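You operate a simulated robot arm through the tools that you are given. There is no shell and no other tool. Be economical: measure what you need, move in short steps, check, and stop when the job is done.

Carry out the task below with a simulated two-armed robot. There is one attempt and no reset: what you move stays moved.

JOB
Put the blue pad on the corner bench away on the top of the number three machine. Take the nut on the corner bench and put it away on the top of the number one machine. Stack the grease tub marked "GREASE 0" from the corner bench on top of the grease tub labelled "GREASE 2". Put the grey cup on the corner bench away on the wall side of the parts bench. Take the brown hex bolt and leave it on the middle bench. Fetch the orange tag block and set it on top of the white filter on the top of the number three machine. Put the pink tag block on the top of the number three machine. Lift the blue tank lid open. Do these in any order.

The check looks at the end state, three seconds after you hand in, the way a careful person would. Anything else that was tipped, shoved, dropped, spilled or broken makes it a failure. A push-on lid holds only when it is set on centred and level and pressed home; a screw cap is set on level and turned clockwise until tight.

ROBOT AND FRAMES
Two 7-joint arms with two-finger parallel grippers on one trunk, on a base that drives. Base frame: it is fixed to the floor where the robot stands at the start and does not move with it; the origin is under the middle of the robot, x ahead of it, y to its left, z up; the surface under the hand at the start is at about z = 850. Units: mm, degrees, N and s.
The left shoulder is at the start at [20, 113, 1222], the right one opposite. With the tool pointing down near the work surface each hand reaches from about 220 to 600 mm from the robot's upright axis, wherever it stands, measured 20 degrees to its own side. Places, roughly: blue pad (8x6x3 cm) [500, 0, 900]; blue tank lid [-9000, 4300, 1000]; brown hex bolt (4x3x5 cm) [-500, -1400, 900]; grease tub [750, -500, 1000]; grey cup (8x8x7 cm) [900, -500, 900]; middle bench [-200, 1400, 800]; nut (3x3x2 cm) [700, -300, 900]; orange tag block [-8750, -2000, 1000]; pink tag block [-8750, -1000, 500]; top of the number one machine [-5900, -800, 1000]; top of the number three machine [-8800, -2000, 1000]; wall side of the parts bench (23x94 cm) [-4340, 4880, 760]; white filter (6x6x13 cm) [-8700, -2100, 1000]. Payload 1.57 kg a hand.
The tool frame of a hand sits at the grasp point between the pads (the TCP): z along the fingers, y along the line on which they close. The tips reach 30 mm beyond it. The gripper opens to 80 mm. The fingers are 17 mm wide and 12 mm thick; the gripper's body (40 by 82 mm) begins 80 mm behind the TCP.
Orientation is that of the tool frame in the base frame, as a unit quaternion [x, y, z, w]. With the fingers straight down and closing along the base's y, the tool's x points along the base's -x, its y along +y and its z along -z.

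CONTROLS
- The arms move only by the tool move_arm. It takes "left_moves", "right_moves" or both (then of equal length, played together; a hand with none holds still); each is a list that holds one entry, the list of rows, each a list of 7 numbers: the turn, a rotation vector about the tool's x, y, z in units of 45 degrees (1.0 is 45 degrees), then the shift along the tool's x, y, z in units of 250 mm (1.0 is 250 mm), then the finger opening in mm, from 0 to 80. In form: [[[wx, wy, wz, x, y, z, claw], ...]]. A call has 1 to 10 rows; each row is the pose to reach, as a shift and turn from the pose commanded when the call began, along the tool's axes at that moment. A call with a number of a shift or a turn outside -1 to 1 is refused whole. A row lasts 0.2 s, in which the tool goes at most 50 mm and 8.6 degrees; a call with a longer step from one row to the next is refused whole, and so is a gripper value outside its range. A pose out of reach is approached as far as the arm can. The call stops where the force on the tool passes 40 N (or 10 N more than at its start, if that is more) or the arm is blocked; 0.2 s more then pass. Each finger travels about 45 mm/s and halts on what it meets, pressing with about 43 N; the grip force reading is that of the motor and also rises with nothing between the fingers. The clock runs only during rows and for 0.2 s after the last one: add rows that repeat a pose to give the fingers time. It gives the time, the measured TCP pose, the force on the tool (base axes), the opening and the grip force at its end, in the units of the frame above (readings bear some noise), with the torque about the TCP (base axes, N m) and any sound that the robot's microphone picked up.
- Cameras (640 x 400 px; columns grow to the right, rows downward): "scene" is now at [91.4, -28, 1342.4]; the picture's right is [-0.31, -0.95, 0.00], its down [-0.58, 0.19, -0.80] and it looks along [0.76, -0.25, -0.60] (base axes); focal length 263 px, centre (320, 200). "left" rides on the left gripper at [72, 7, -122] in its tool frame; the picture's right is [-0.09, 1.00, 0.00], its down [-0.84, -0.08, -0.54] and it looks along [-0.54, -0.05, 0.84] (tool axes); focal length 238 px, centre (320, 200). "right" rides on the right gripper at [72, -7, -122] in its tool frame; the picture's right is [0.09, 1.00, 0.00], its down [-0.84, 0.08, -0.54] and it looks along [-0.54, 0.05, 0.84] (tool axes); focal length 238 px, centre (320, 200). There is no depth. A picture from a camera that has moved, and an enlarged one, comes with that camera's place and axes in the base frame and with its lens.
- camera(camera): a new picture of that camera. It takes no simulated time.
- lift_body(by): slides the trunk up (or, below 0, down) by that many mm; the arms and the scene camera ride with it, the base frame stays. It gives what a move gives, with no picture.
- roll_base(legs): drives the robot by 1 to 6 legs, each [ahead, left, turn to the left] in mm, mm and degrees, along the robot's own axes; the way and the turn of a leg run together, so that a leg with both is an arc; at most 1500 mm and 180 degrees a leg. The arms and the cameras ride along, it lands a little off, and it stops where it bumps. It gives what a move gives.
- turn_head(pan, tilt): turns the head with the scene camera to pan (to the left, within 80 degrees either way) and tilt (down, from -29 to 69), counted from straight ahead of the robot. It gives what a move gives.
- close_up(camera, box): a new picture of the part [left, top, right, bottom] of that camera's present view, enlarged. It takes no simulated time.
- hand_in(): hands the job in; it is judged then, once.

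Work in short steps. Places have to be worked out from the pictures, the camera data and where the tool is seen: move nearer, look again, correct. Check each grasp and each placing, and mend what went wrong. You have 217 turns and 208 pictures in all, those below and enlarged ones among them. Open the grippers and draw the arms clear of the work before you hand the job in, unless the task says otherwise; then end with one line.

The tools are called after ">>>" as a command line: name --argument value ..., lists and objects as JSON in quotes. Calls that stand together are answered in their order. move_arm: Moves the arms, as the interface text tells. Its arguments: {"type":"object","properties":{"left_moves":{"type":"array","items":{"type":"array","items":{"type":"array","items":{"type":"number"}}}},"right_moves":{"type":"array","items":{"type":"array","items":{"type":"array","items":{"type":"number"}}}}},"required":[]} The other tools are called the same way: lift_body (by) slides the trunk up or down; roll_base (legs) drives the base; turn_head (pan, tilt) turns the head that bears the scene camera; camera (camera) takes a picture; close_up (camera, box) takes an enlarged picture of a part of a camera's view; hand_in () hands the job in.

At the start:

```text
time_s: 0.0
left_eef_pos: [338.6, -13.3, 1121.5]
left_tcp_rot: [-0.001, 1.0, -0.001, 0.001]
left_ft_force: [0.0, 0.3, 0.8]
left_wrist_torque: [-0.01, 0.02, 0.02]
left_finger_gap: 79.8
left_gripper_force: 0.0
right_eef_pos: [306.2, -333.3, 999.5]
right_tcp_rot: [0.0, 1.0, -0.001, 0.0]
right_ft_force: [-0.1, -0.2, 0.4]
right_wrist_torque: [0.0, -0.03, 0.0]
right_finger_gap: 79.8
right_gripper_force: 0.1
trunk travel left (down, up): [-275.0, 295.0]
robot x, y, heading: [-1.8, 2.7, 0.0]
head pan, tilt: [-18.0, 37.2]
```

scene: 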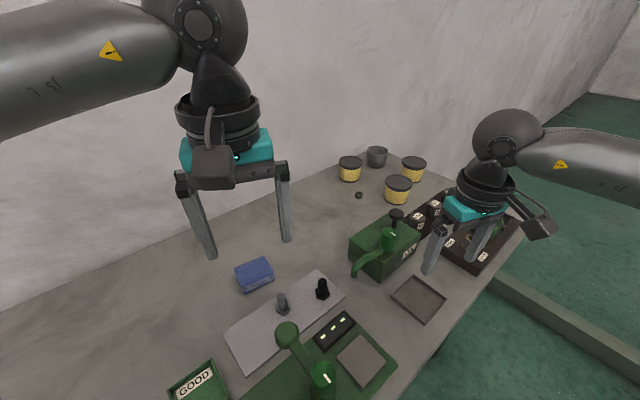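
right: 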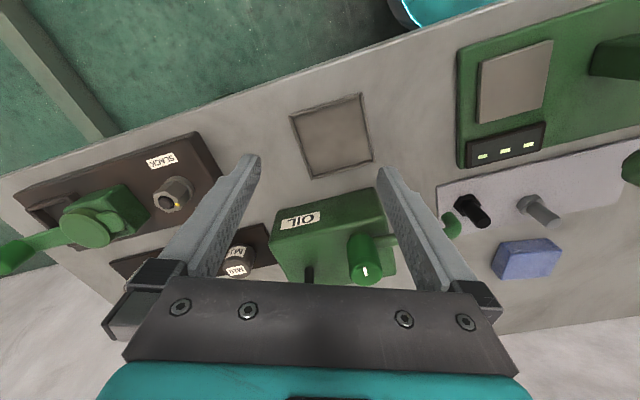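
left: 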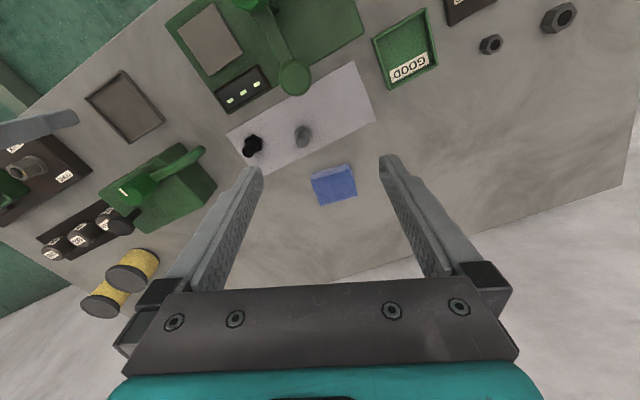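

I'll start by looking closer at the tubs, nut and cup on the corner bench.

>>> close_up --camera "scene" --box '[320, 130, 480, 230]'

>>> close_up --camera "scene" --box '[180, 230, 420, 380]'

```text
4.00 times, centred on (400, 180) of scene
camera zoom: at [91.4, -28.0, 1342.4], right [-0.31, -0.95, 0.0], down [-0.58, 0.19, -0.8], along [0.76, -0.25, -0.6], focal length 1050 px, centre (0, 280)
```

zoom: 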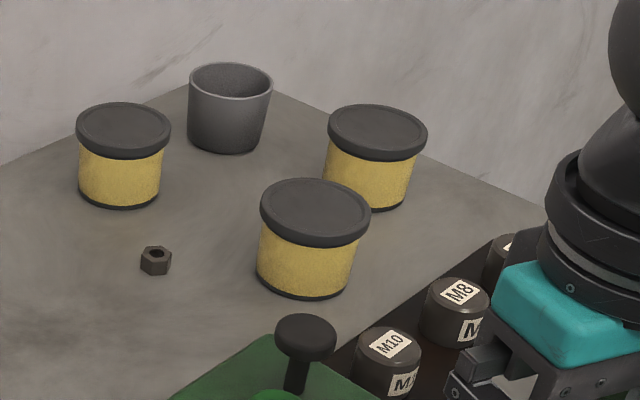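

```text
2.67 times, centred on (300, 305) of scene
camera zoom: at [91.4, -28.0, 1342.4], right [-0.31, -0.95, 0.0], down [-0.58, 0.19, -0.8], along [0.76, -0.25, -0.6], focal length 700 px, centre (373, -80)
```

zoom: 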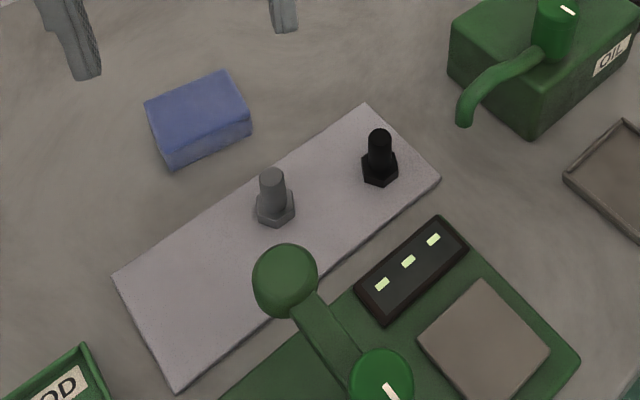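

The tub labels face away. I look around with the head to understand the bench outline, floor and the rest of the room.

>>> turn_head --pan -60 --tilt 40

>>> camera --camera "scene"

>>> turn_head --pan 30 --tilt 45

>>> camera --camera "scene"

```text
time_s: 1.1
left_eef_pos: [339.1, -14.8, 1121.6]
left_tcp_rot: [-0.001, 1.0, -0.001, 0.001]
left_ft_force: [0.2, -0.2, 0.7]
left_wrist_torque: [0.0, -0.01, 0.01]
left_finger_gap: 79.8
left_gripper_force: 0.1
right_eef_pos: [306.9, -332.5, 1000.8]
right_tcp_rot: [0.0, 1.0, -0.001, 0.0]
right_ft_force: [0.6, 0.3, 0.3]
right_wrist_torque: [0.03, -0.01, 0.0]
right_finger_gap: 80.0
right_gripper_force: 0.1
trunk travel left (down, up): [-275.0, 295.0]
robot x, y, heading: [-2.9, -0.0, -0.1]
head pan, tilt: [-60.0, 40.0]
```

```text
202 pictures are left
camera scene: at [51.5, -74.8, 1338.2], right [-0.87, -0.5, 0.0], down [-0.32, 0.56, -0.77], along [0.38, -0.66, -0.64], focal length 263 px, centre (320, 200)
```

scene: 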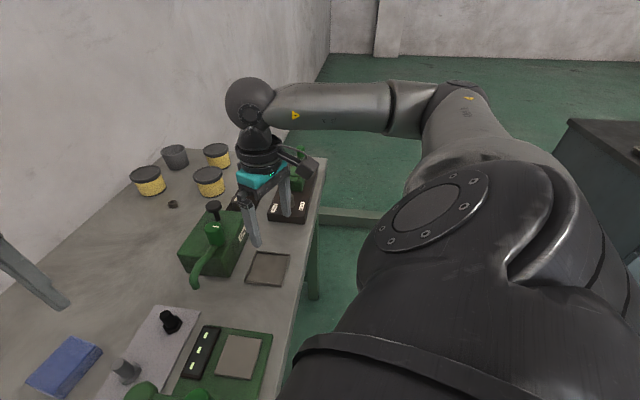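

```text
time_s: 2.7
left_eef_pos: [339.5, -14.3, 1120.5]
left_tcp_rot: [-0.002, 1.0, 0.0, 0.0]
left_ft_force: [-0.2, -0.2, -0.2]
left_wrist_torque: [0.01, 0.0, 0.03]
left_finger_gap: 80.1
left_gripper_force: 0.0
right_eef_pos: [306.3, -331.6, 999.2]
right_tcp_rot: [0.0, 1.0, -0.001, 0.0]
right_ft_force: [0.3, 0.3, -0.8]
right_wrist_torque: [0.0, 0.01, -0.02]
right_finger_gap: 79.9
right_gripper_force: 0.0
trunk travel left (down, up): [-275.0, 295.0]
robot x, y, heading: [-0.1, 0.6, 0.2]
head pan, tilt: [30.0, 45.0]
```

```text
201 pictures are left
camera scene: at [79.4, 39.4, 1331.0], right [0.5, -0.87, 0.0], down [-0.61, -0.35, -0.71], along [0.61, 0.35, -0.71], focal length 263 px, centre (320, 200)
```

scene: 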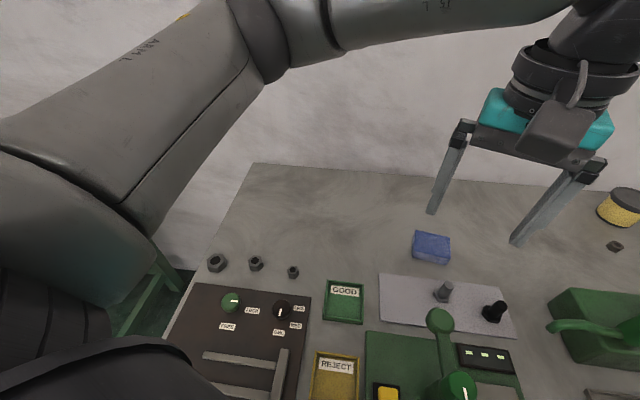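

The bench front edge runs roughly from (164,-164) to (436,-779), so it faces about 24° to my left. I raise the right hand, then square up to the bench and slide along it to see the tubs from another side.

>>> move_arm --right_moves '[[[0, 0, 0, 0, 0, -0.2, 80], [0, 0, 0, 0, 0, -0.4, 80], [0, 0, 0, 0, 0, -0.6, 80], [0, 0, 0, 0, 0, -0.6, 80]]]'

>>> roll_base --legs '[[0, 0, 23.8], [0, -500, 0]]'

>>> turn_head --pan -10 --tilt 40

>>> camera --camera "scene"

>>> camera --camera "right"

```text
time_s: 3.7
left_eef_pos: [338.3, -14.5, 1120.5]
left_tcp_rot: [-0.001, 1.0, -0.001, 0.001]
left_ft_force: [-0.8, -0.9, -0.2]
left_wrist_torque: [0.0, 0.01, -0.01]
left_finger_gap: 80.0
left_gripper_force: 0.0
right_eef_pos: [302.6, -334.0, 1153.2]
right_tcp_rot: [0.0, 1.0, 0.0, -0.001]
right_ft_force: [0.4, 1.8, 0.7]
right_wrist_torque: [0.01, 0.0, -0.01]
right_finger_gap: 79.9
right_gripper_force: 0.0
trunk travel left (down, up): [-275.0, 295.0]
robot x, y, heading: [0.9, -1.3, -0.1]
head pan, tilt: [30.0, 45.0]
```

```text
time_s: 7.9
left_eef_pos: [522.4, -325.8, 1120.3]
left_tcp_rot: [-0.217, 0.976, 0.0, 0.0]
left_ft_force: [-0.6, -0.5, 0.5]
left_wrist_torque: [0.02, -0.01, -0.01]
left_finger_gap: 80.1
left_gripper_force: 0.0
right_eef_pos: [626.0, -631.8, 1151.7]
right_tcp_rot: [-0.216, 0.976, 0.0, 0.0]
right_ft_force: [-0.4, 0.7, 0.1]
right_wrist_torque: [-0.02, 0.0, -0.03]
right_finger_gap: 79.9
right_gripper_force: 0.0
trunk travel left (down, up): [-275.0, 295.0]
robot x, y, heading: [209.2, -454.8, 25.1]
head pan, tilt: [30.0, 45.0]
```

```text
time_s: 9.0
left_eef_pos: [522.7, -324.8, 1119.5]
left_tcp_rot: [-0.217, 0.976, -0.001, 0.0]
left_ft_force: [0.6, -0.3, 0.0]
left_wrist_torque: [0.02, -0.02, -0.02]
left_finger_gap: 80.1
left_gripper_force: 0.0
right_eef_pos: [626.4, -633.3, 1151.1]
right_tcp_rot: [-0.216, 0.976, -0.001, 0.001]
right_ft_force: [-0.7, 0.7, -0.1]
right_wrist_torque: [-0.01, 0.04, 0.01]
right_finger_gap: 80.1
right_gripper_force: 0.1
trunk travel left (down, up): [-275.0, 295.0]
robot x, y, heading: [207.9, -454.8, 25.0]
head pan, tilt: [-10.0, 40.0]
```

```text
200 pictures are left
camera scene: at [298.8, -430.6, 1338.2], right [0.26, -0.97, 0.0], down [-0.62, -0.17, -0.77], along [0.74, 0.2, -0.64], focal length 263 px, centre (320, 200)
```

scene: 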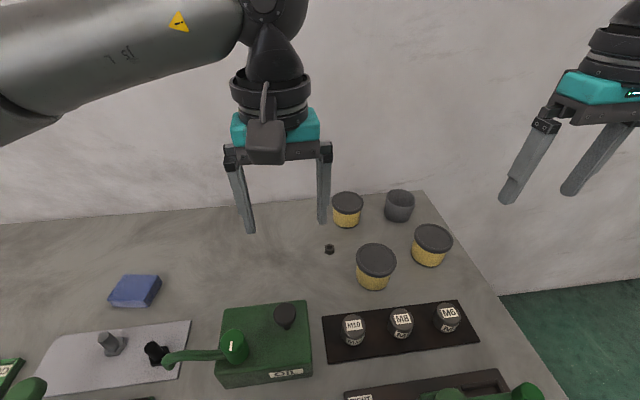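

```text
199 pictures are left
camera right: at [562.4, -668.7, 1273.0], right [-0.5, 0.86, 0.0], down [0.73, 0.42, 0.54], along [0.47, 0.27, -0.84], focal length 238 px, centre (320, 200)
```

right: 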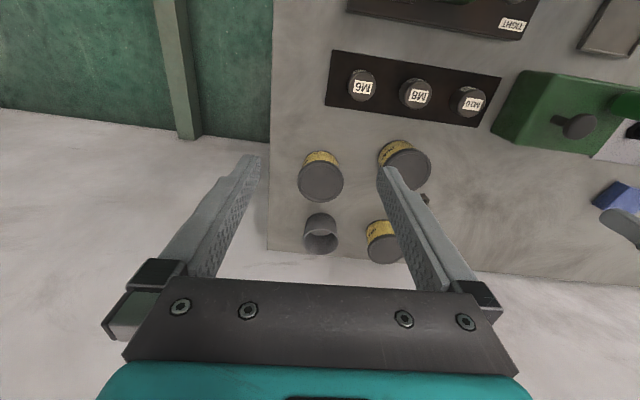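

The right camera seems to catch some label text; zoom.

>>> close_up --camera "right" --box '[280, 120, 460, 280]'

>>> close_up --camera "scene" --box '[310, 170, 470, 300]'

```text
2.50 times, centred on (370, 200) of right
camera zoom: at [562.4, -668.7, 1273.0], right [-0.5, 0.86, 0.0], down [0.73, 0.42, 0.54], along [0.47, 0.27, -0.84], focal length 596 px, centre (195, 200)
```

zoom: 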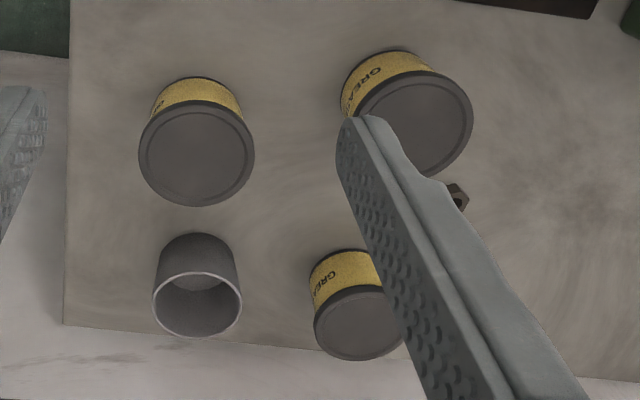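

```text
3.08 times, centred on (390, 235) of scene
camera zoom: at [298.8, -430.6, 1338.2], right [0.26, -0.97, 0.0], down [-0.62, -0.17, -0.77], along [0.74, 0.2, -0.64], focal length 808 px, centre (105, 92)
```

zoom: 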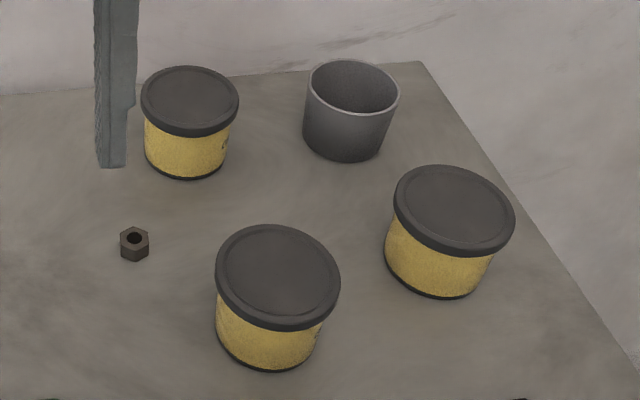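

Labels face toward the bench's right end. I swing the right hand out to the right and yaw it left so that its camera sees them.

>>> move_arm --right_moves '[[[0, 0, -0.14, -0.01, -0.1, 0.06, 80], [0, 0, -0.28, -0.02, -0.2, 0.12, 80], [0, 0, -0.43, -0.03, -0.3, 0.18, 80], [0, 0, -0.57, -0.04, -0.4, 0.24, 80], [0, 0, -0.71, -0.05, -0.5, 0.3, 80], [0, 0, -0.86, -0.06, -0.6, 0.35, 80], [0, 0, -1, -0.07, -0.68, 0.4, 80], [0, 0, -1, -0.07, -0.68, 0.4, 80]]]'

>>> camera --camera "right"

```text
time_s: 10.8
left_eef_pos: [523.0, -325.8, 1119.6]
left_tcp_rot: [-0.217, 0.976, -0.001, 0.0]
left_ft_force: [0.2, 0.3, -0.3]
left_wrist_torque: [-0.05, 0.04, 0.0]
left_finger_gap: 80.0
left_gripper_force: 0.0
right_eef_pos: [566.8, -602.9, 1081.1]
right_tcp_rot: [-0.573, 0.82, -0.001, -0.001]
right_ft_force: [0.9, 0.5, -0.7]
right_wrist_torque: [0.01, 0.01, 0.01]
right_finger_gap: 80.0
right_gripper_force: 0.1
right hand out of reach, approached as far as the arm can: row 3, 4, 5, 6, 7, 8
trunk travel left (down, up): [-275.0, 295.0]
robot x, y, heading: [208.6, -456.6, 25.1]
head pan, tilt: [-10.0, 40.0]
```

```text
196 pictures are left
camera right: at [547.4, -673.2, 1202.9], right [-0.97, 0.26, 0.0], down [0.22, 0.81, 0.54], along [0.14, 0.52, -0.84], focal length 238 px, centre (320, 200)
```

right: 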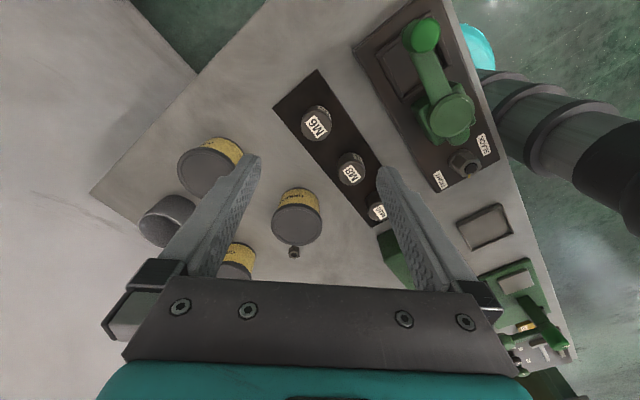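

Zoom on the tubs in this view.

>>> close_up --camera "right" --box '[260, 170, 340, 240]'

>>> close_up --camera "right" --box '[160, 120, 270, 290]'

```text
5.71 times, centred on (300, 205) of right
camera zoom: at [547.4, -673.2, 1202.9], right [-0.97, 0.26, 0.0], down [0.22, 0.81, 0.54], along [0.14, 0.52, -0.84], focal length 1362 px, centre (434, 171)
```

zoom: 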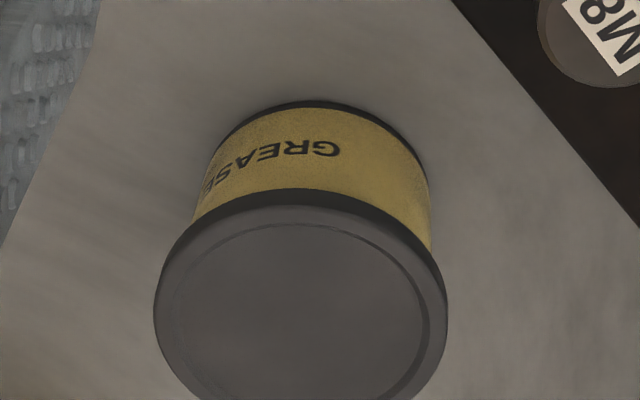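

```text
2.35 times, centred on (215, 205) of right
camera zoom: at [547.4, -673.2, 1202.9], right [-0.97, 0.26, 0.0], down [0.22, 0.81, 0.54], along [0.14, 0.52, -0.84], focal length 561 px, centre (567, 188)
```

zoom: 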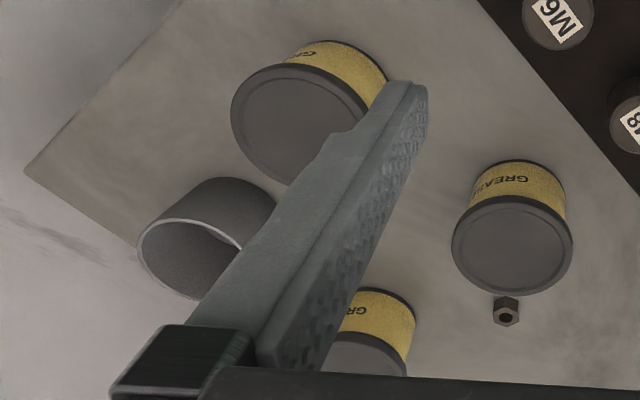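

The number is on the far-right side of the labels. I slide the base right, then put the right hand deeper over the bench end, yawed further left.

>>> roll_base --legs '[[0, -380, 0]]'

>>> move_arm --right_moves '[[[0, 0, -0.14, -0.04, -0.08, 0, 80], [0, 0, -0.28, -0.06, -0.2, 0, 80], [0, 0, -0.43, -0.08, -0.33, 0, 80], [0, 0, -0.57, -0.12, -0.46, 0, 80], [0, 0, -0.71, -0.16, -0.6, 0, 80], [0, 0, -0.86, -0.2, -0.73, 0, 80], [0, 0, -1, -0.2, -0.86, 0, 80], [0, 0, -1, -0.2, -0.86, 0, 80]]]'

>>> camera --camera "right"

```text
time_s: 12.4
left_eef_pos: [585.5, -465.2, 1120.2]
left_tcp_rot: [-0.215, 0.977, -0.001, 0.001]
left_ft_force: [0.0, 0.3, -0.9]
left_wrist_torque: [-0.03, -0.06, -0.02]
left_finger_gap: 79.9
left_gripper_force: 0.0
right_eef_pos: [630.5, -740.7, 1081.9]
right_tcp_rot: [-0.572, 0.82, -0.002, -0.001]
right_ft_force: [0.3, -0.2, 0.7]
right_wrist_torque: [-0.06, -0.03, 0.02]
right_finger_gap: 79.9
right_gripper_force: 0.1
trunk travel left (down, up): [-275.0, 295.0]
robot x, y, heading: [272.7, -594.0, 25.1]
head pan, tilt: [-10.0, 40.0]
stopped in leg 1: the robot was blocked; the commanded pose is now the measured one
```

```text
time_s: 14.2
left_eef_pos: [586.3, -467.9, 1120.2]
left_tcp_rot: [-0.214, 0.977, -0.001, 0.0]
left_ft_force: [0.6, 0.1, 0.1]
left_wrist_torque: [-0.03, 0.02, -0.02]
left_finger_gap: 79.9
left_gripper_force: 0.2
right_eef_pos: [534.0, -642.2, 1131.1]
right_tcp_rot: [0.842, -0.54, 0.001, 0.001]
right_ft_force: [-0.8, 1.1, 0.0]
right_wrist_torque: [-0.01, 0.0, 0.0]
right_finger_gap: 80.0
right_gripper_force: 0.1
right hand out of reach, approached as far as the arm can: row 1, 2, 3, 4, 5, 6, 7, 8
trunk travel left (down, up): [-275.0, 295.0]
robot x, y, heading: [272.9, -597.9, 25.3]
head pan, tilt: [-10.0, 40.0]
```

```text
193 pictures are left
camera right: at [568.9, -706.0, 1253.0], right [-0.87, -0.5, 0.0], down [-0.42, 0.73, 0.54], along [-0.27, 0.47, -0.84], focal length 238 px, centre (320, 200)
```

right: 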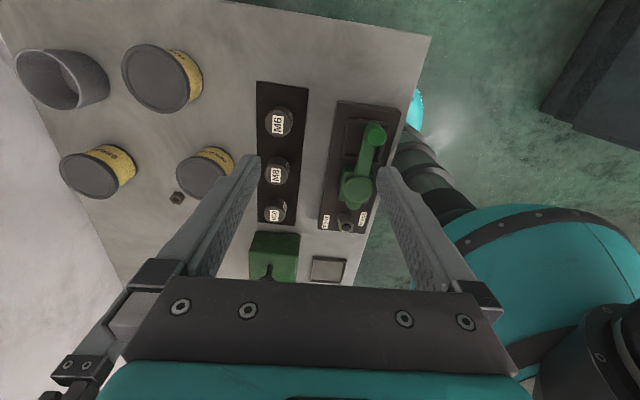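

The base met the bench leg. I'll go round to the bench's right end and face along it; from there labels and all the items are within reach.

>>> roll_base --legs '[[-300, 0, 0], [0, -650, 0], [600, 0, 0], [0, 0, 89]]'

>>> turn_head --pan 0 --tilt 40

>>> camera --camera "scene"

```text
time_s: 18.8
left_eef_pos: [540.3, -1081.1, 1120.4]
left_tcp_rot: [-0.209, 0.978, -0.001, 0.002]
left_ft_force: [-0.3, 0.6, -0.7]
left_wrist_torque: [-0.04, -0.01, 0.01]
left_finger_gap: 79.9
left_gripper_force: 0.1
right_eef_pos: [487.6, -1255.6, 1131.2]
right_tcp_rot: [0.838, -0.545, 0.001, 0.001]
right_ft_force: [0.1, 1.1, 0.5]
right_wrist_torque: [-0.05, -0.02, 0.0]
right_finger_gap: 80.0
right_gripper_force: 0.0
trunk travel left (down, up): [-275.0, 295.0]
robot x, y, heading: [229.2, -1208.0, 24.5]
head pan, tilt: [-10.0, 40.0]
stopped in leg 2: the robot was blocked; the commanded pose is now the measured one
```

```text
time_s: 19.5
left_eef_pos: [541.6, -1082.9, 1120.5]
left_tcp_rot: [-0.208, 0.978, 0.0, 0.002]
left_ft_force: [-0.9, 0.8, -0.2]
left_wrist_torque: [-0.01, -0.05, 0.01]
left_finger_gap: 80.1
left_gripper_force: 0.1
right_eef_pos: [487.7, -1258.7, 1131.6]
right_tcp_rot: [0.839, -0.545, 0.002, 0.001]
right_ft_force: [-1.1, 1.3, 0.5]
right_wrist_torque: [-0.04, 0.02, -0.01]
right_finger_gap: 80.1
right_gripper_force: 0.1
trunk travel left (down, up): [-275.0, 295.0]
robot x, y, heading: [224.7, -1209.5, 24.5]
head pan, tilt: [0.0, 40.0]
```

```text
192 pictures are left
camera scene: at [312.6, -1169.1, 1338.2], right [0.42, -0.91, 0.0], down [-0.58, -0.27, -0.77], along [0.7, 0.32, -0.64], focal length 263 px, centre (320, 200)
```

scene: 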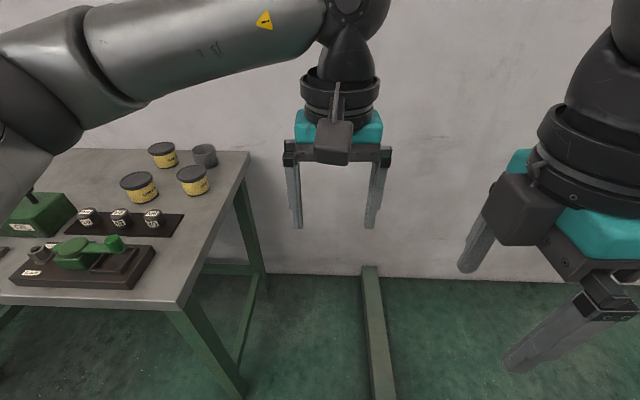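

A floor rail lies right of me, but the labels are visible now. Zoom.

>>> close_up --camera "scene" --box '[110, 130, 230, 210]'

```text
5.00 times, centred on (170, 170) of scene
camera zoom: at [312.6, -1169.1, 1338.2], right [0.42, -0.91, 0.0], down [-0.58, -0.27, -0.77], along [0.7, 0.32, -0.64], focal length 1313 px, centre (1070, 350)
```

zoom: 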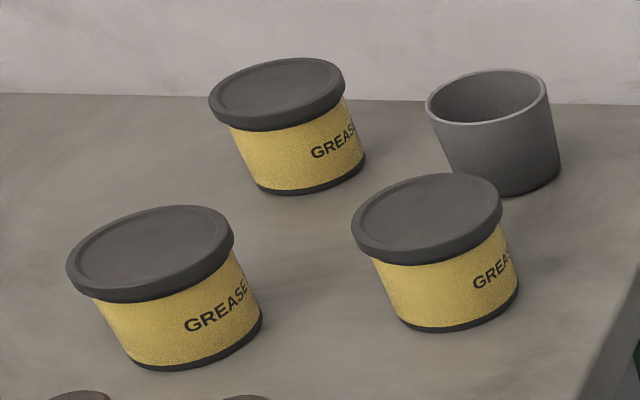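

I drive forward into the gap between bench end and rail, then turn left to face the bench end.

>>> roll_base --legs '[[0, 20, 0], [560, 0, 0], [0, 0, 89]]'

>>> camera --camera "scene"

```text
time_s: 25.4
left_eef_pos: [814.5, -663.2, 1129.2]
left_tcp_rot: [-0.583, 0.812, 0.0, 0.016]
left_ft_force: [0.9, -0.1, 0.4]
left_wrist_torque: [0.03, 0.02, -0.02]
left_finger_gap: 80.0
left_gripper_force: 0.1
right_eef_pos: [940.8, -832.8, 1138.3]
right_tcp_rot: [0.968, -0.25, 0.021, 0.0]
right_ft_force: [0.0, -0.3, -0.2]
right_wrist_torque: [0.07, -0.02, 0.03]
right_finger_gap: 79.8
right_gripper_force: 0.0
trunk travel left (down, up): [-275.0, 295.0]
robot x, y, heading: [716.6, -962.6, 71.9]
head pan, tilt: [0.0, 40.0]
stopped in leg 3: the robot was blocked; the commanded pose is now the measured one
```

```text
190 pictures are left
camera scene: at [714.9, -893.5, 1340.5], right [0.95, -0.31, 0.02], down [-0.18, -0.6, -0.78], along [0.26, 0.74, -0.62], focal length 263 px, centre (320, 200)
```

scene: 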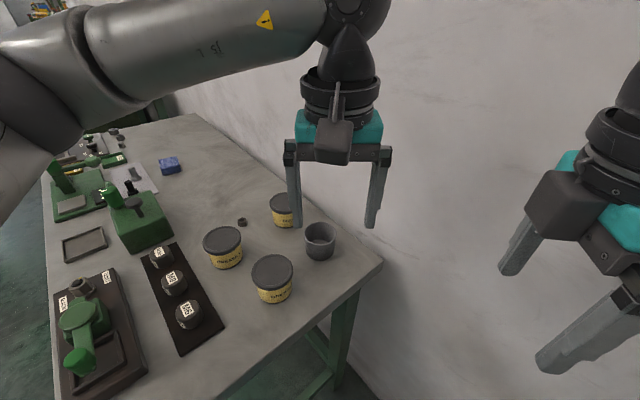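

The turn was blocked partway (rectangular base), but the labels should now be readable.

>>> close_up --camera "scene" --box '[190, 190, 340, 310]'

```text
3.33 times, centred on (265, 250) of scene
camera zoom: at [714.9, -893.5, 1340.5], right [0.95, -0.31, 0.02], down [-0.18, -0.6, -0.78], along [0.26, 0.74, -0.62], focal length 875 px, centre (503, 33)
```

zoom: 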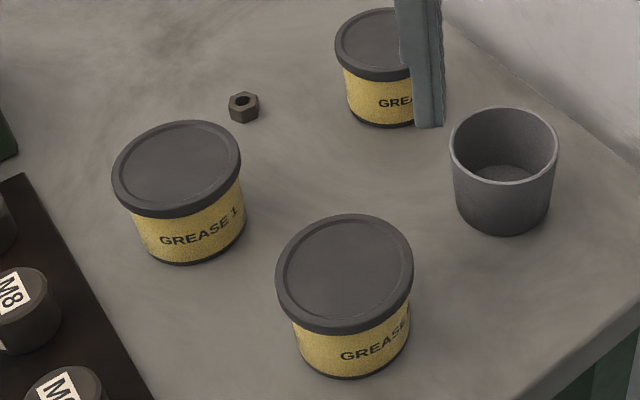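

Front tub is GREASE 1. I back the turn off a few degrees to relieve the bump and check the right-hand camera for the right tub's number.

>>> roll_base --legs '[[0, 0, -6]]'

>>> camera --camera "right"

```text
time_s: 26.4
left_eef_pos: [847.5, -653.8, 1123.1]
left_tcp_rot: [-0.542, 0.84, -0.009, 0.012]
left_ft_force: [0.4, 1.1, 0.2]
left_wrist_torque: [0.01, 0.0, 0.02]
left_finger_gap: 79.8
left_gripper_force: 0.0
right_eef_pos: [950.9, -831.1, 1133.2]
right_tcp_rot: [0.959, -0.284, 0.022, 0.01]
right_ft_force: [0.0, -0.4, 0.0]
right_wrist_torque: [-0.01, -0.06, -0.02]
right_finger_gap: 80.2
right_gripper_force: 0.0
trunk travel left (down, up): [-275.0, 295.0]
robot x, y, heading: [720.2, -964.3, 65.9]
head pan, tilt: [0.0, 40.0]
```

```text
188 pictures are left
camera right: at [1010.0, -861.9, 1258.3], right [-0.47, -0.88, 0.01], down [-0.76, 0.41, 0.5], along [-0.45, 0.22, -0.87], focal length 238 px, centre (320, 200)
```

right: 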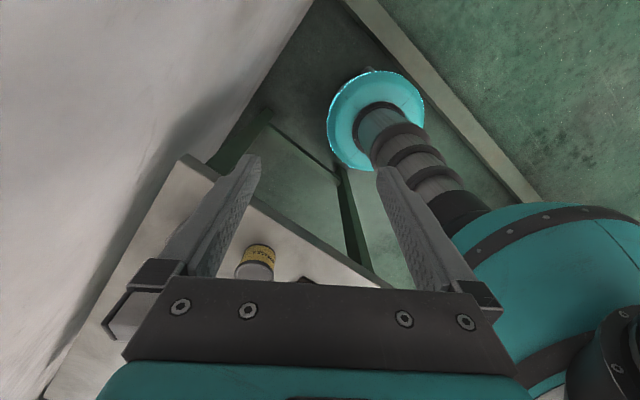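

>>> close_up --camera "right" --box '[225, 230, 315, 290]'

>>> close_up --camera "right" --box '[240, 0, 560, 200]'

```text
6.67 times, centred on (270, 260) of right
camera zoom: at [1010.0, -861.9, 1258.3], right [-0.47, -0.88, 0.01], down [-0.76, 0.41, 0.5], along [-0.45, 0.22, -0.87], focal length 1589 px, centre (653, -200)
```

zoom: 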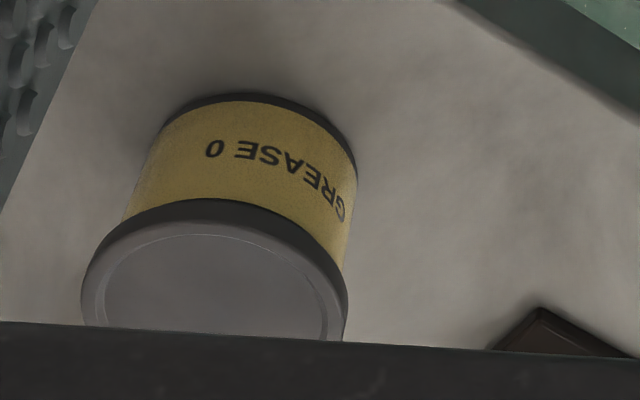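

```text
2.00 times, centred on (400, 100) of right
camera zoom: at [1010.0, -861.9, 1258.3], right [-0.47, -0.88, 0.01], down [-0.76, 0.41, 0.5], along [-0.45, 0.22, -0.87], focal length 477 px, centre (160, 400)
```

zoom: 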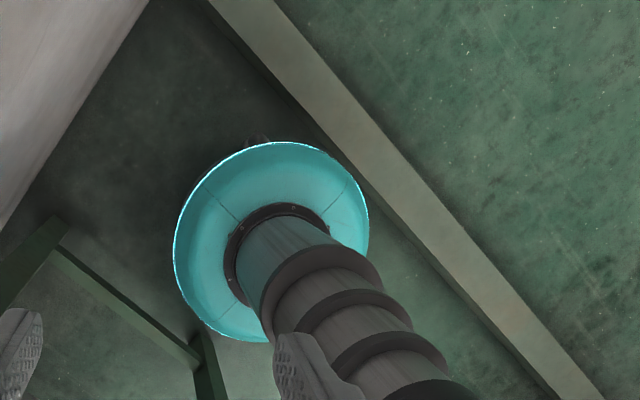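

GREASE 0 is the right tub (about (740,-575)), so GREASE 2 should be the far-left one. I suspect my right elbow touched the wall; look right.

>>> turn_head --pan -65 --tilt 30

>>> camera --camera "scene"

```text
time_s: 27.8
left_eef_pos: [848.6, -656.7, 1123.5]
left_tcp_rot: [-0.542, 0.84, -0.007, 0.011]
left_ft_force: [-0.1, 0.7, -0.7]
left_wrist_torque: [0.03, -0.01, -0.02]
left_finger_gap: 80.1
left_gripper_force: 0.0
right_eef_pos: [950.9, -833.7, 1134.1]
right_tcp_rot: [0.959, -0.281, 0.021, 0.01]
right_ft_force: [0.2, 0.2, -0.7]
right_wrist_torque: [0.01, 0.03, -0.02]
right_finger_gap: 79.9
right_gripper_force: 0.1
trunk travel left (down, up): [-275.0, 295.0]
robot x, y, heading: [722.7, -958.9, 66.1]
head pan, tilt: [-65.0, 30.0]
```

```text
185 pictures are left
camera scene: at [783.6, -948.1, 1355.6], right [0.02, -1.0, 0.0], down [-0.48, -0.01, -0.88], along [0.88, 0.02, -0.48], focal length 263 px, centre (320, 200)
```

scene: 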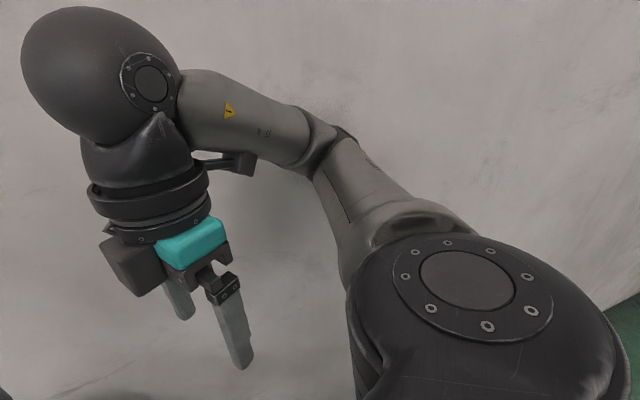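

The right elbow is against the wall. I turn the base back to about 45° heading and unwind the right wrist's yaw.

>>> roll_base --legs '[[0, 0, -20]]'

>>> move_arm --right_moves '[[[0, 0, 0.14, 0, 0, 0, 80], [0, 0, 0.28, 0, 0, 0, 80], [0, 0, 0.43, 0, 0, 0, 80], [0, 0, 0.57, 0, 0, 0, 80], [0, 0, 0.71, 0, 0, 0, 80], [0, 0, 0.86, 0, 0, 0, 80], [0, 0, 1, 0, 0, 0, 80], [0, 0, 1, 0, 0, 0, 80]]]'

>>> move_arm --right_moves '[[[0, 0, 0.14, 0, 0, 0, 80], [0, 0, 0.28, 0, 0, 0, 80], [0, 0, 0.43, 0, 0, 0, 80], [0, 0, 0.57, 0, 0, 0, 80], [0, 0, 0.71, 0, 0, 0, 80], [0, 0, 0.8, 0, 0, 0, 80]]]'

>>> camera --camera "scene"

```text
time_s: 29.2
left_eef_pos: [968.7, -728.6, 1119.2]
left_tcp_rot: [-0.385, 0.923, 0.0, 0.001]
left_ft_force: [0.3, -0.2, 0.1]
left_wrist_torque: [0.0, 0.02, -0.03]
left_finger_gap: 80.2
left_gripper_force: 0.1
right_eef_pos: [1004.9, -931.9, 1127.4]
right_tcp_rot: [0.893, -0.45, 0.008, 0.015]
right_ft_force: [0.2, 0.2, 0.4]
right_wrist_torque: [-0.01, 0.01, -0.06]
right_finger_gap: 80.1
right_gripper_force: 0.0
trunk travel left (down, up): [-275.0, 295.0]
robot x, y, heading: [721.1, -955.9, 46.2]
head pan, tilt: [-65.0, 30.0]
```

```text
time_s: 31.1
left_eef_pos: [970.1, -729.4, 1121.5]
left_tcp_rot: [-0.385, 0.923, -0.001, 0.001]
left_ft_force: [0.1, -0.1, 0.2]
left_wrist_torque: [0.0, 0.0, 0.01]
left_finger_gap: 79.9
left_gripper_force: 0.1
right_eef_pos: [1004.1, -931.7, 1128.3]
right_tcp_rot: [-0.653, 0.757, -0.012, -0.011]
right_ft_force: [1.4, 0.5, -0.1]
right_wrist_torque: [-0.01, 0.01, 0.0]
right_finger_gap: 79.8
right_gripper_force: 0.1
trunk travel left (down, up): [-275.0, 295.0]
robot x, y, heading: [724.2, -957.7, 46.0]
head pan, tilt: [-65.0, 30.0]
```

```text
time_s: 32.5
left_eef_pos: [968.8, -729.4, 1120.9]
left_tcp_rot: [-0.385, 0.923, 0.0, 0.001]
left_ft_force: [0.1, 0.3, -0.2]
left_wrist_torque: [0.0, 0.01, -0.02]
left_finger_gap: 80.0
left_gripper_force: 0.0
right_eef_pos: [1004.5, -932.9, 1127.2]
right_tcp_rot: [-0.387, 0.922, -0.015, -0.006]
right_ft_force: [-0.4, 0.5, 0.1]
right_wrist_torque: [-0.01, -0.01, 0.03]
right_finger_gap: 80.1
right_gripper_force: 0.1
trunk travel left (down, up): [-275.0, 295.0]
robot x, y, heading: [721.3, -957.1, 46.0]
head pan, tilt: [-65.0, 30.0]
```

```text
184 pictures are left
camera scene: at [812.8, -982.4, 1353.6], right [-0.33, -0.94, 0.0], down [-0.47, 0.16, -0.87], along [0.82, -0.28, -0.5], focal length 263 px, centre (320, 200)
```

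scene: 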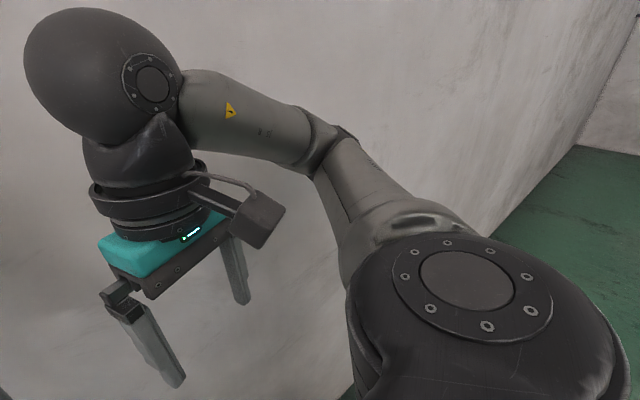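

The tilt is gone. Now look left toward the tubs with head pan +40.

>>> turn_head --pan 45 --tilt 45

>>> camera --camera "scene"

>>> camera --camera "left"

```text
time_s: 34.3
left_eef_pos: [968.5, -728.4, 1120.3]
left_tcp_rot: [-0.385, 0.923, -0.001, 0.001]
left_ft_force: [0.0, -0.6, 0.1]
left_wrist_torque: [0.0, 0.05, -0.02]
left_finger_gap: 79.9
left_gripper_force: 0.2
right_eef_pos: [1005.3, -932.0, 1127.8]
right_tcp_rot: [-0.388, 0.921, -0.015, -0.006]
right_ft_force: [0.8, 0.2, -0.4]
right_wrist_torque: [-0.02, 0.01, 0.0]
right_finger_gap: 80.1
right_gripper_force: 0.1
trunk travel left (down, up): [-275.0, 295.0]
robot x, y, heading: [725.7, -959.5, 45.8]
head pan, tilt: [45.0, 45.0]
```

```text
183 pictures are left
camera scene: at [726.2, -871.4, 1331.0], right [1.0, 0.01, 0.0], down [0.01, -0.71, -0.71], along [-0.01, 0.71, -0.71], focal length 263 px, centre (320, 200)
```

scene: 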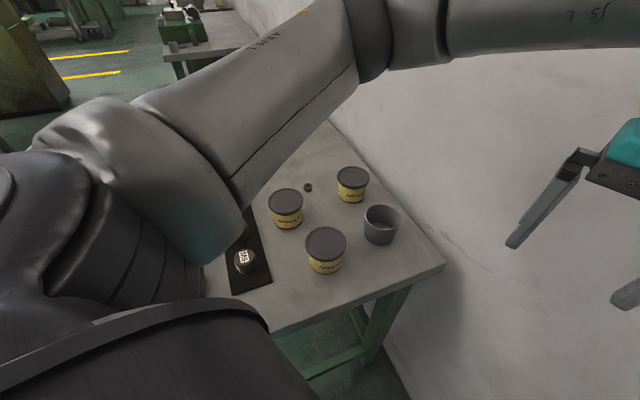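

```text
182 pictures are left
camera left: at [914.0, -774.9, 1242.5], right [-0.64, 0.77, 0.0], down [0.64, 0.54, 0.54], along [0.42, 0.35, -0.84], focal length 238 px, centre (320, 200)
```

left: 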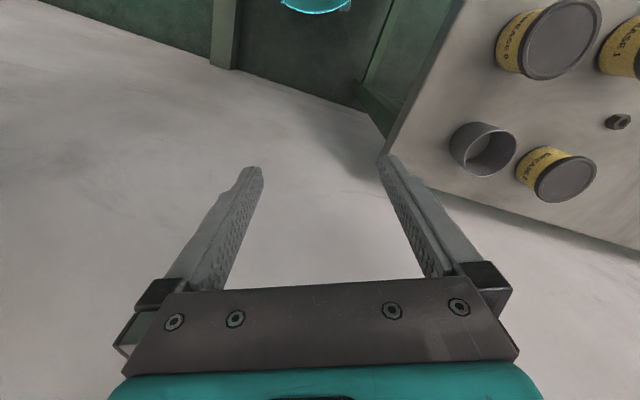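

Good view. Zoom to measure the tubs and confirm labels.

>>> close_up --camera "scene" --box '[250, 150, 410, 280]'

>>> close_up --camera "left" --box '[440, 0, 640, 220]'

```text
3.08 times, centred on (330, 215) of scene
camera zoom: at [726.2, -871.4, 1331.0], right [1.0, 0.01, 0.0], down [0.01, -0.71, -0.71], along [-0.01, 0.71, -0.71], focal length 808 px, centre (289, 154)
```

zoom: 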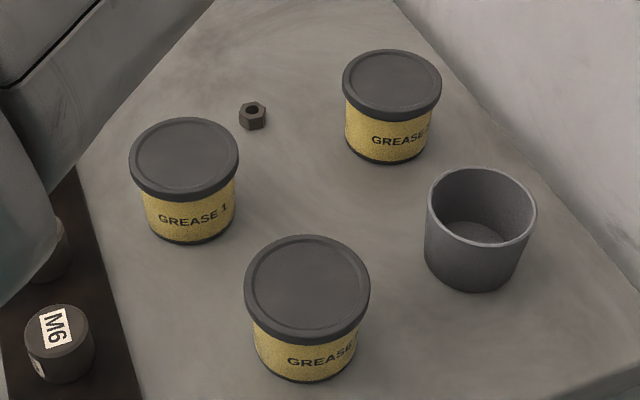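

```text
1.82 times, centred on (540, 110) of left
camera zoom: at [914.0, -774.9, 1242.5], right [-0.64, 0.77, 0.0], down [0.64, 0.54, 0.54], along [0.42, 0.35, -0.84], focal length 433 px, centre (-80, 364)
```

zoom: 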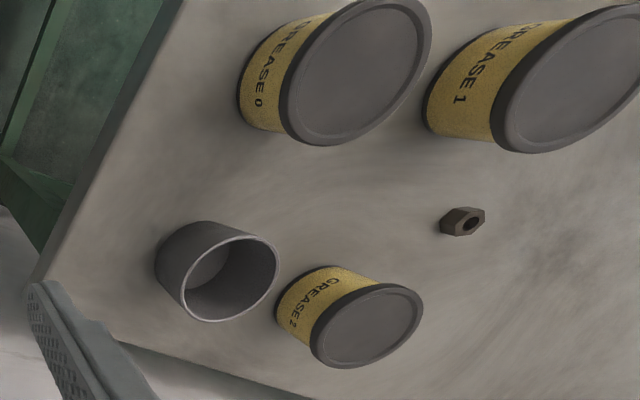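

Labels confirmed: tub 0 at ≈(733,-568), tub 2 at ≈(802,-370), tops ≈910; lid ≈79 mm so I must grip the ≈68 mm body from the side. I'm too close for a level approach, so back out along the gap.

>>> roll_base --legs '[[-261, 90, 0], [0, 0, 15]]'

>>> move_arm --left_moves '[[[0, -0.14, 0, 0, 0, 0, 80], [0, -0.28, 0, 0, 0, 0, 80], [0, -0.43, 0, 0, 0, 0, 80], [0, -0.57, 0, 0, 0, 0, 80], [0, -0.71, 0, 0, 0, 0, 80], [0, -0.86, 0, 0, 0, 0, 80], [0, -1, 0, 0, 0, 0, 80], [0, -1, 0, 0, 0, 0, 80]]]'

```text
time_s: 37.1
left_eef_pos: [659.3, -788.5, 1120.9]
left_tcp_rot: [-0.508, 0.861, 0.0, 0.001]
left_ft_force: [0.4, 0.8, 0.2]
left_wrist_torque: [-0.01, 0.03, -0.01]
left_finger_gap: 80.1
left_gripper_force: 0.1
right_eef_pos: [749.6, -973.6, 1127.5]
right_tcp_rot: [-0.51, 0.86, -0.016, -0.004]
right_ft_force: [0.1, -0.1, 0.2]
right_wrist_torque: [0.0, 0.02, 0.01]
right_finger_gap: 79.8
right_gripper_force: 0.1
trunk travel left (down, up): [-275.0, 295.0]
robot x, y, heading: [480.6, -1075.2, 61.7]
head pan, tilt: [45.0, 45.0]
```

```text
time_s: 38.9
left_eef_pos: [660.4, -790.2, 1120.5]
left_tcp_rot: [-0.47, 0.795, 0.194, 0.331]
left_ft_force: [0.6, -0.1, -0.1]
left_wrist_torque: [-0.01, 0.01, -0.01]
left_finger_gap: 79.9
left_gripper_force: 0.2
right_eef_pos: [750.3, -974.7, 1127.5]
right_tcp_rot: [-0.511, 0.859, -0.015, -0.004]
right_ft_force: [-0.7, -0.1, 0.6]
right_wrist_torque: [0.02, 0.0, 0.02]
right_finger_gap: 79.7
right_gripper_force: 0.1
trunk travel left (down, up): [-275.0, 295.0]
robot x, y, heading: [482.6, -1076.0, 61.5]
head pan, tilt: [45.0, 45.0]
```

Camera bracket hangs under the hand when pitched, so I use a ~35° down-tilt, gripping the body just under the lid with fingertip part. Move to the pre-grasp point above.

>>> move_arm --left_moves '[[[0, -0.05, 0, 0.01, 0.04, 0.16, 80], [0, -0.1, 0, 0.02, 0.09, 0.32, 80], [0, -0.16, 0, 0.03, 0.13, 0.48, 80], [0, -0.222, 0, 0.042, 0.172, 0.636, 80], [0, -0.222, 0, 0.042, 0.172, 0.636, 80]]]'

>>> camera --camera "left"

>>> camera --camera "scene"

```text
time_s: 40.1
left_eef_pos: [673.7, -674.2, 1000.5]
left_tcp_rot: [-0.45, 0.763, 0.235, 0.4]
left_ft_force: [-0.3, 0.2, -0.4]
left_wrist_torque: [-0.02, 0.0, 0.01]
left_finger_gap: 80.1
left_gripper_force: 0.1
right_eef_pos: [749.4, -974.9, 1126.9]
right_tcp_rot: [-0.51, 0.86, -0.015, -0.004]
right_ft_force: [0.3, -0.2, 0.0]
right_wrist_torque: [-0.01, 0.02, 0.0]
right_finger_gap: 79.8
right_gripper_force: 0.0
trunk travel left (down, up): [-275.0, 295.0]
robot x, y, heading: [482.7, -1075.8, 61.6]
head pan, tilt: [45.0, 45.0]
```

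```text
179 pictures are left
camera left: at [599.3, -795.3, 1011.2], right [-0.85, 0.53, 0.07], down [0.08, -0.01, 1.0], along [0.53, 0.85, -0.04], focal length 238 px, centre (320, 200)
```

left: 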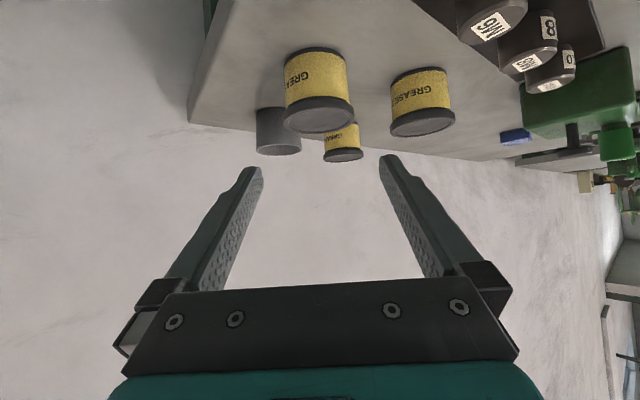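

```text
178 pictures are left
camera scene: at [464.0, -992.0, 1331.0], right [0.96, 0.29, 0.0], down [0.2, -0.68, -0.71], along [-0.2, 0.68, -0.71], focal length 263 px, centre (320, 200)
```

scene: 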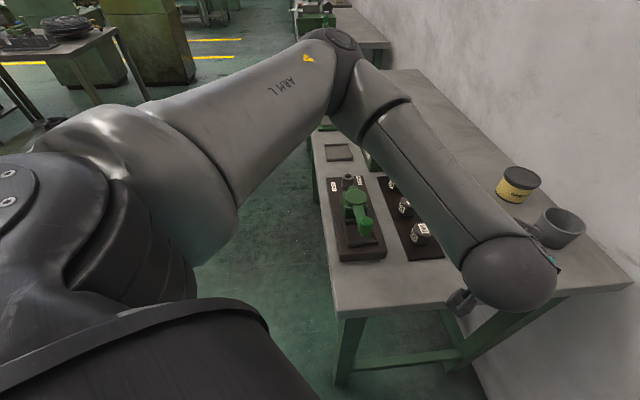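

Aligned laterally within a millimetre. Descend to z≈884 and advance halfway, then look.

>>> move_arm --left_moves '[[[0, 0, 0, 0.127, 0, 0.089, 80], [0, 0, 0, 0.254, 0, 0.178, 80], [0, 0, 0, 0.38, 0, 0.266, 80], [0, 0, 0, 0.32, 0, 0.354, 80], [0, 0, 0, 0.29, 0, 0.398, 80], [0, 0, 0, 0.29, 0, 0.398, 80]]]'

>>> camera --camera "left"

```text
time_s: 41.5
left_eef_pos: [692.4, -641.4, 884.8]
left_tcp_rot: [-0.45, 0.764, 0.234, 0.399]
left_ft_force: [-0.2, 0.1, -0.9]
left_wrist_torque: [0.04, 0.02, 0.0]
left_finger_gap: 80.2
left_gripper_force: 0.0
right_eef_pos: [749.7, -974.4, 1127.1]
right_tcp_rot: [-0.511, 0.86, -0.015, -0.004]
right_ft_force: [-0.4, -0.7, -0.9]
right_wrist_torque: [0.02, 0.01, -0.01]
right_finger_gap: 80.0
right_gripper_force: 0.0
trunk travel left (down, up): [-275.0, 295.0]
robot x, y, heading: [482.5, -1077.9, 61.5]
head pan, tilt: [45.0, 45.0]
```

```text
177 pictures are left
camera left: at [619.2, -761.4, 894.9], right [-0.85, 0.53, 0.07], down [0.08, -0.01, 1.0], along [0.53, 0.85, -0.04], focal length 238 px, centre (320, 200)
```

left: 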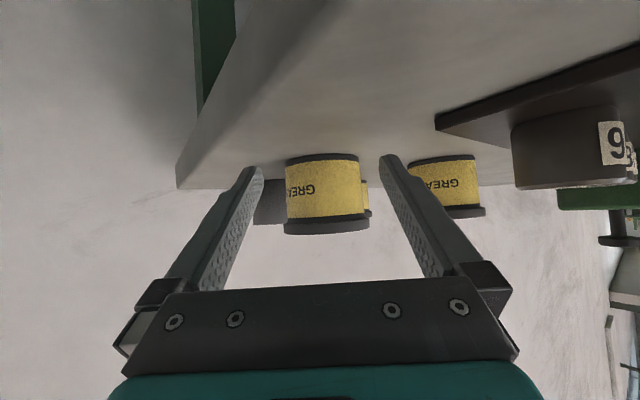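

Centred; lid underside ≈900, bottom 850. Advance 69 mm and close.

>>> move_arm --left_moves '[[[0, 0, 0, -0.053, 0, 0.075, 80], [0, 0, 0, -0.106, 0, 0.15, 80], [0, 0, 0, -0.158, 0, 0.226, 80], [0, 0, 0, -0.158, 0, 0.226, 80], [0, 0, 0, -0.158, 0, 0.226, 40], [0, 0, 0, -0.158, 0, 0.226, 40], [0, 0, 0, -0.158, 0, 0.226, 40]]]'

>>> camera --camera "left"

```text
time_s: 43.1
left_eef_pos: [726.0, -580.0, 885.2]
left_tcp_rot: [-0.451, 0.763, 0.234, 0.399]
left_ft_force: [-0.3, -0.6, -0.4]
left_wrist_torque: [-0.1, -0.07, 0.02]
left_finger_gap: 71.6
left_gripper_force: 35.8
right_eef_pos: [747.5, -974.0, 1127.3]
right_tcp_rot: [-0.51, 0.86, -0.016, -0.004]
right_ft_force: [0.4, 0.1, -0.1]
right_wrist_torque: [-0.02, -0.02, -0.01]
right_finger_gap: 80.0
right_gripper_force: 0.1
trunk travel left (down, up): [-275.0, 295.0]
robot x, y, heading: [485.1, -1082.4, 61.6]
head pan, tilt: [45.0, 45.0]
```

```text
176 pictures are left
camera left: at [652.3, -699.3, 896.7], right [-0.85, 0.53, 0.07], down [0.08, -0.01, 1.0], along [0.53, 0.85, -0.04], focal length 238 px, centre (320, 200)
```

left: 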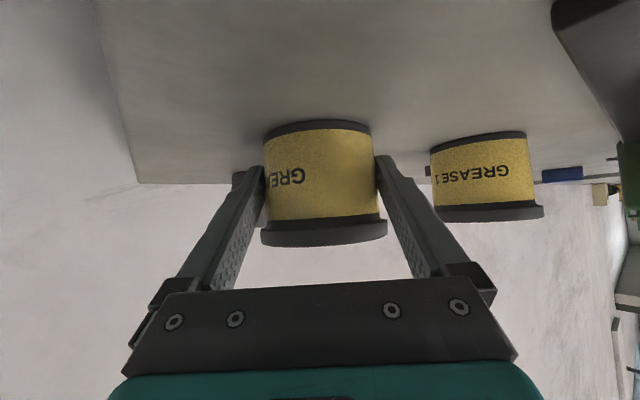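

Gripped at 71.6 mm with force. Lift 130 mm slowly and check.

>>> move_arm --left_moves '[[[0, 0, 0, -0.066, 0, -0.046, 40], [0, 0, 0, -0.16, 0, -0.11, 40], [0, 0, 0, -0.26, 0, -0.18, 40], [0, 0, 0, -0.36, 0, -0.253, 40], [0, 0, 0, -0.426, 0, -0.298, 40], [0, 0, 0, -0.426, 0, -0.298, 40]]]'

>>> camera --camera "left"

```text
time_s: 44.5
left_eef_pos: [727.4, -580.6, 1016.9]
left_tcp_rot: [-0.45, 0.764, 0.234, 0.399]
left_ft_force: [1.4, 0.6, -2.8]
left_wrist_torque: [-0.04, 0.05, 0.02]
left_finger_gap: 71.7
left_gripper_force: 42.8
right_eef_pos: [749.0, -973.8, 1127.4]
right_tcp_rot: [-0.511, 0.859, -0.016, -0.004]
right_ft_force: [0.0, 0.0, -0.2]
right_wrist_torque: [0.05, -0.03, -0.01]
right_finger_gap: 80.1
right_gripper_force: 0.0
trunk travel left (down, up): [-275.0, 295.0]
robot x, y, heading: [482.0, -1078.3, 61.5]
head pan, tilt: [45.0, 45.0]
```

```text
175 pictures are left
camera left: at [653.7, -699.6, 1027.5], right [-0.85, 0.53, 0.07], down [0.08, -0.01, 1.0], along [0.53, 0.85, -0.04], focal length 238 px, centre (320, 200)
```

left: 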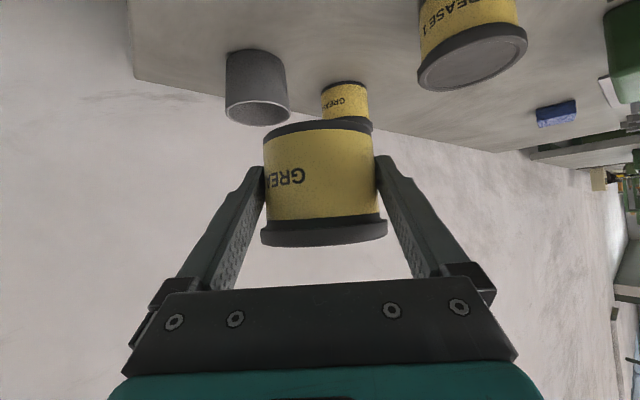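

Held level. Drive 120 mm along the gap toward the wall to bring tub 2 comfortably in reach.

>>> roll_base --legs '[[95, -73, 0]]'

>>> camera --camera "left"

```text
time_s: 45.8
left_eef_pos: [838.4, -529.6, 1016.6]
left_tcp_rot: [-0.452, 0.763, 0.235, 0.398]
left_ft_force: [0.3, -0.4, -3.4]
left_wrist_torque: [-0.02, 0.03, 0.02]
left_finger_gap: 71.4
left_gripper_force: 43.0
right_eef_pos: [858.5, -925.1, 1128.0]
right_tcp_rot: [-0.511, 0.86, -0.015, -0.006]
right_ft_force: [-0.3, 0.6, 0.7]
right_wrist_torque: [0.0, 0.02, 0.01]
right_finger_gap: 79.9
right_gripper_force: 0.1
trunk travel left (down, up): [-275.0, 295.0]
robot x, y, heading: [592.3, -1033.1, 61.7]
head pan, tilt: [45.0, 45.0]
```

```text
174 pictures are left
camera left: at [763.4, -649.7, 1026.8], right [-0.85, 0.53, 0.07], down [0.08, -0.01, 1.0], along [0.53, 0.85, -0.04], focal length 238 px, centre (320, 200)
```

left: 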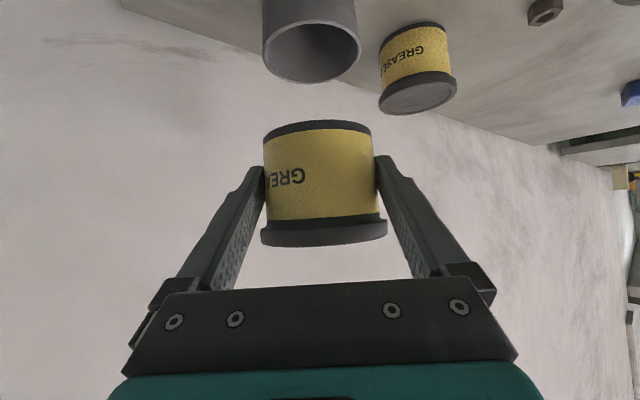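

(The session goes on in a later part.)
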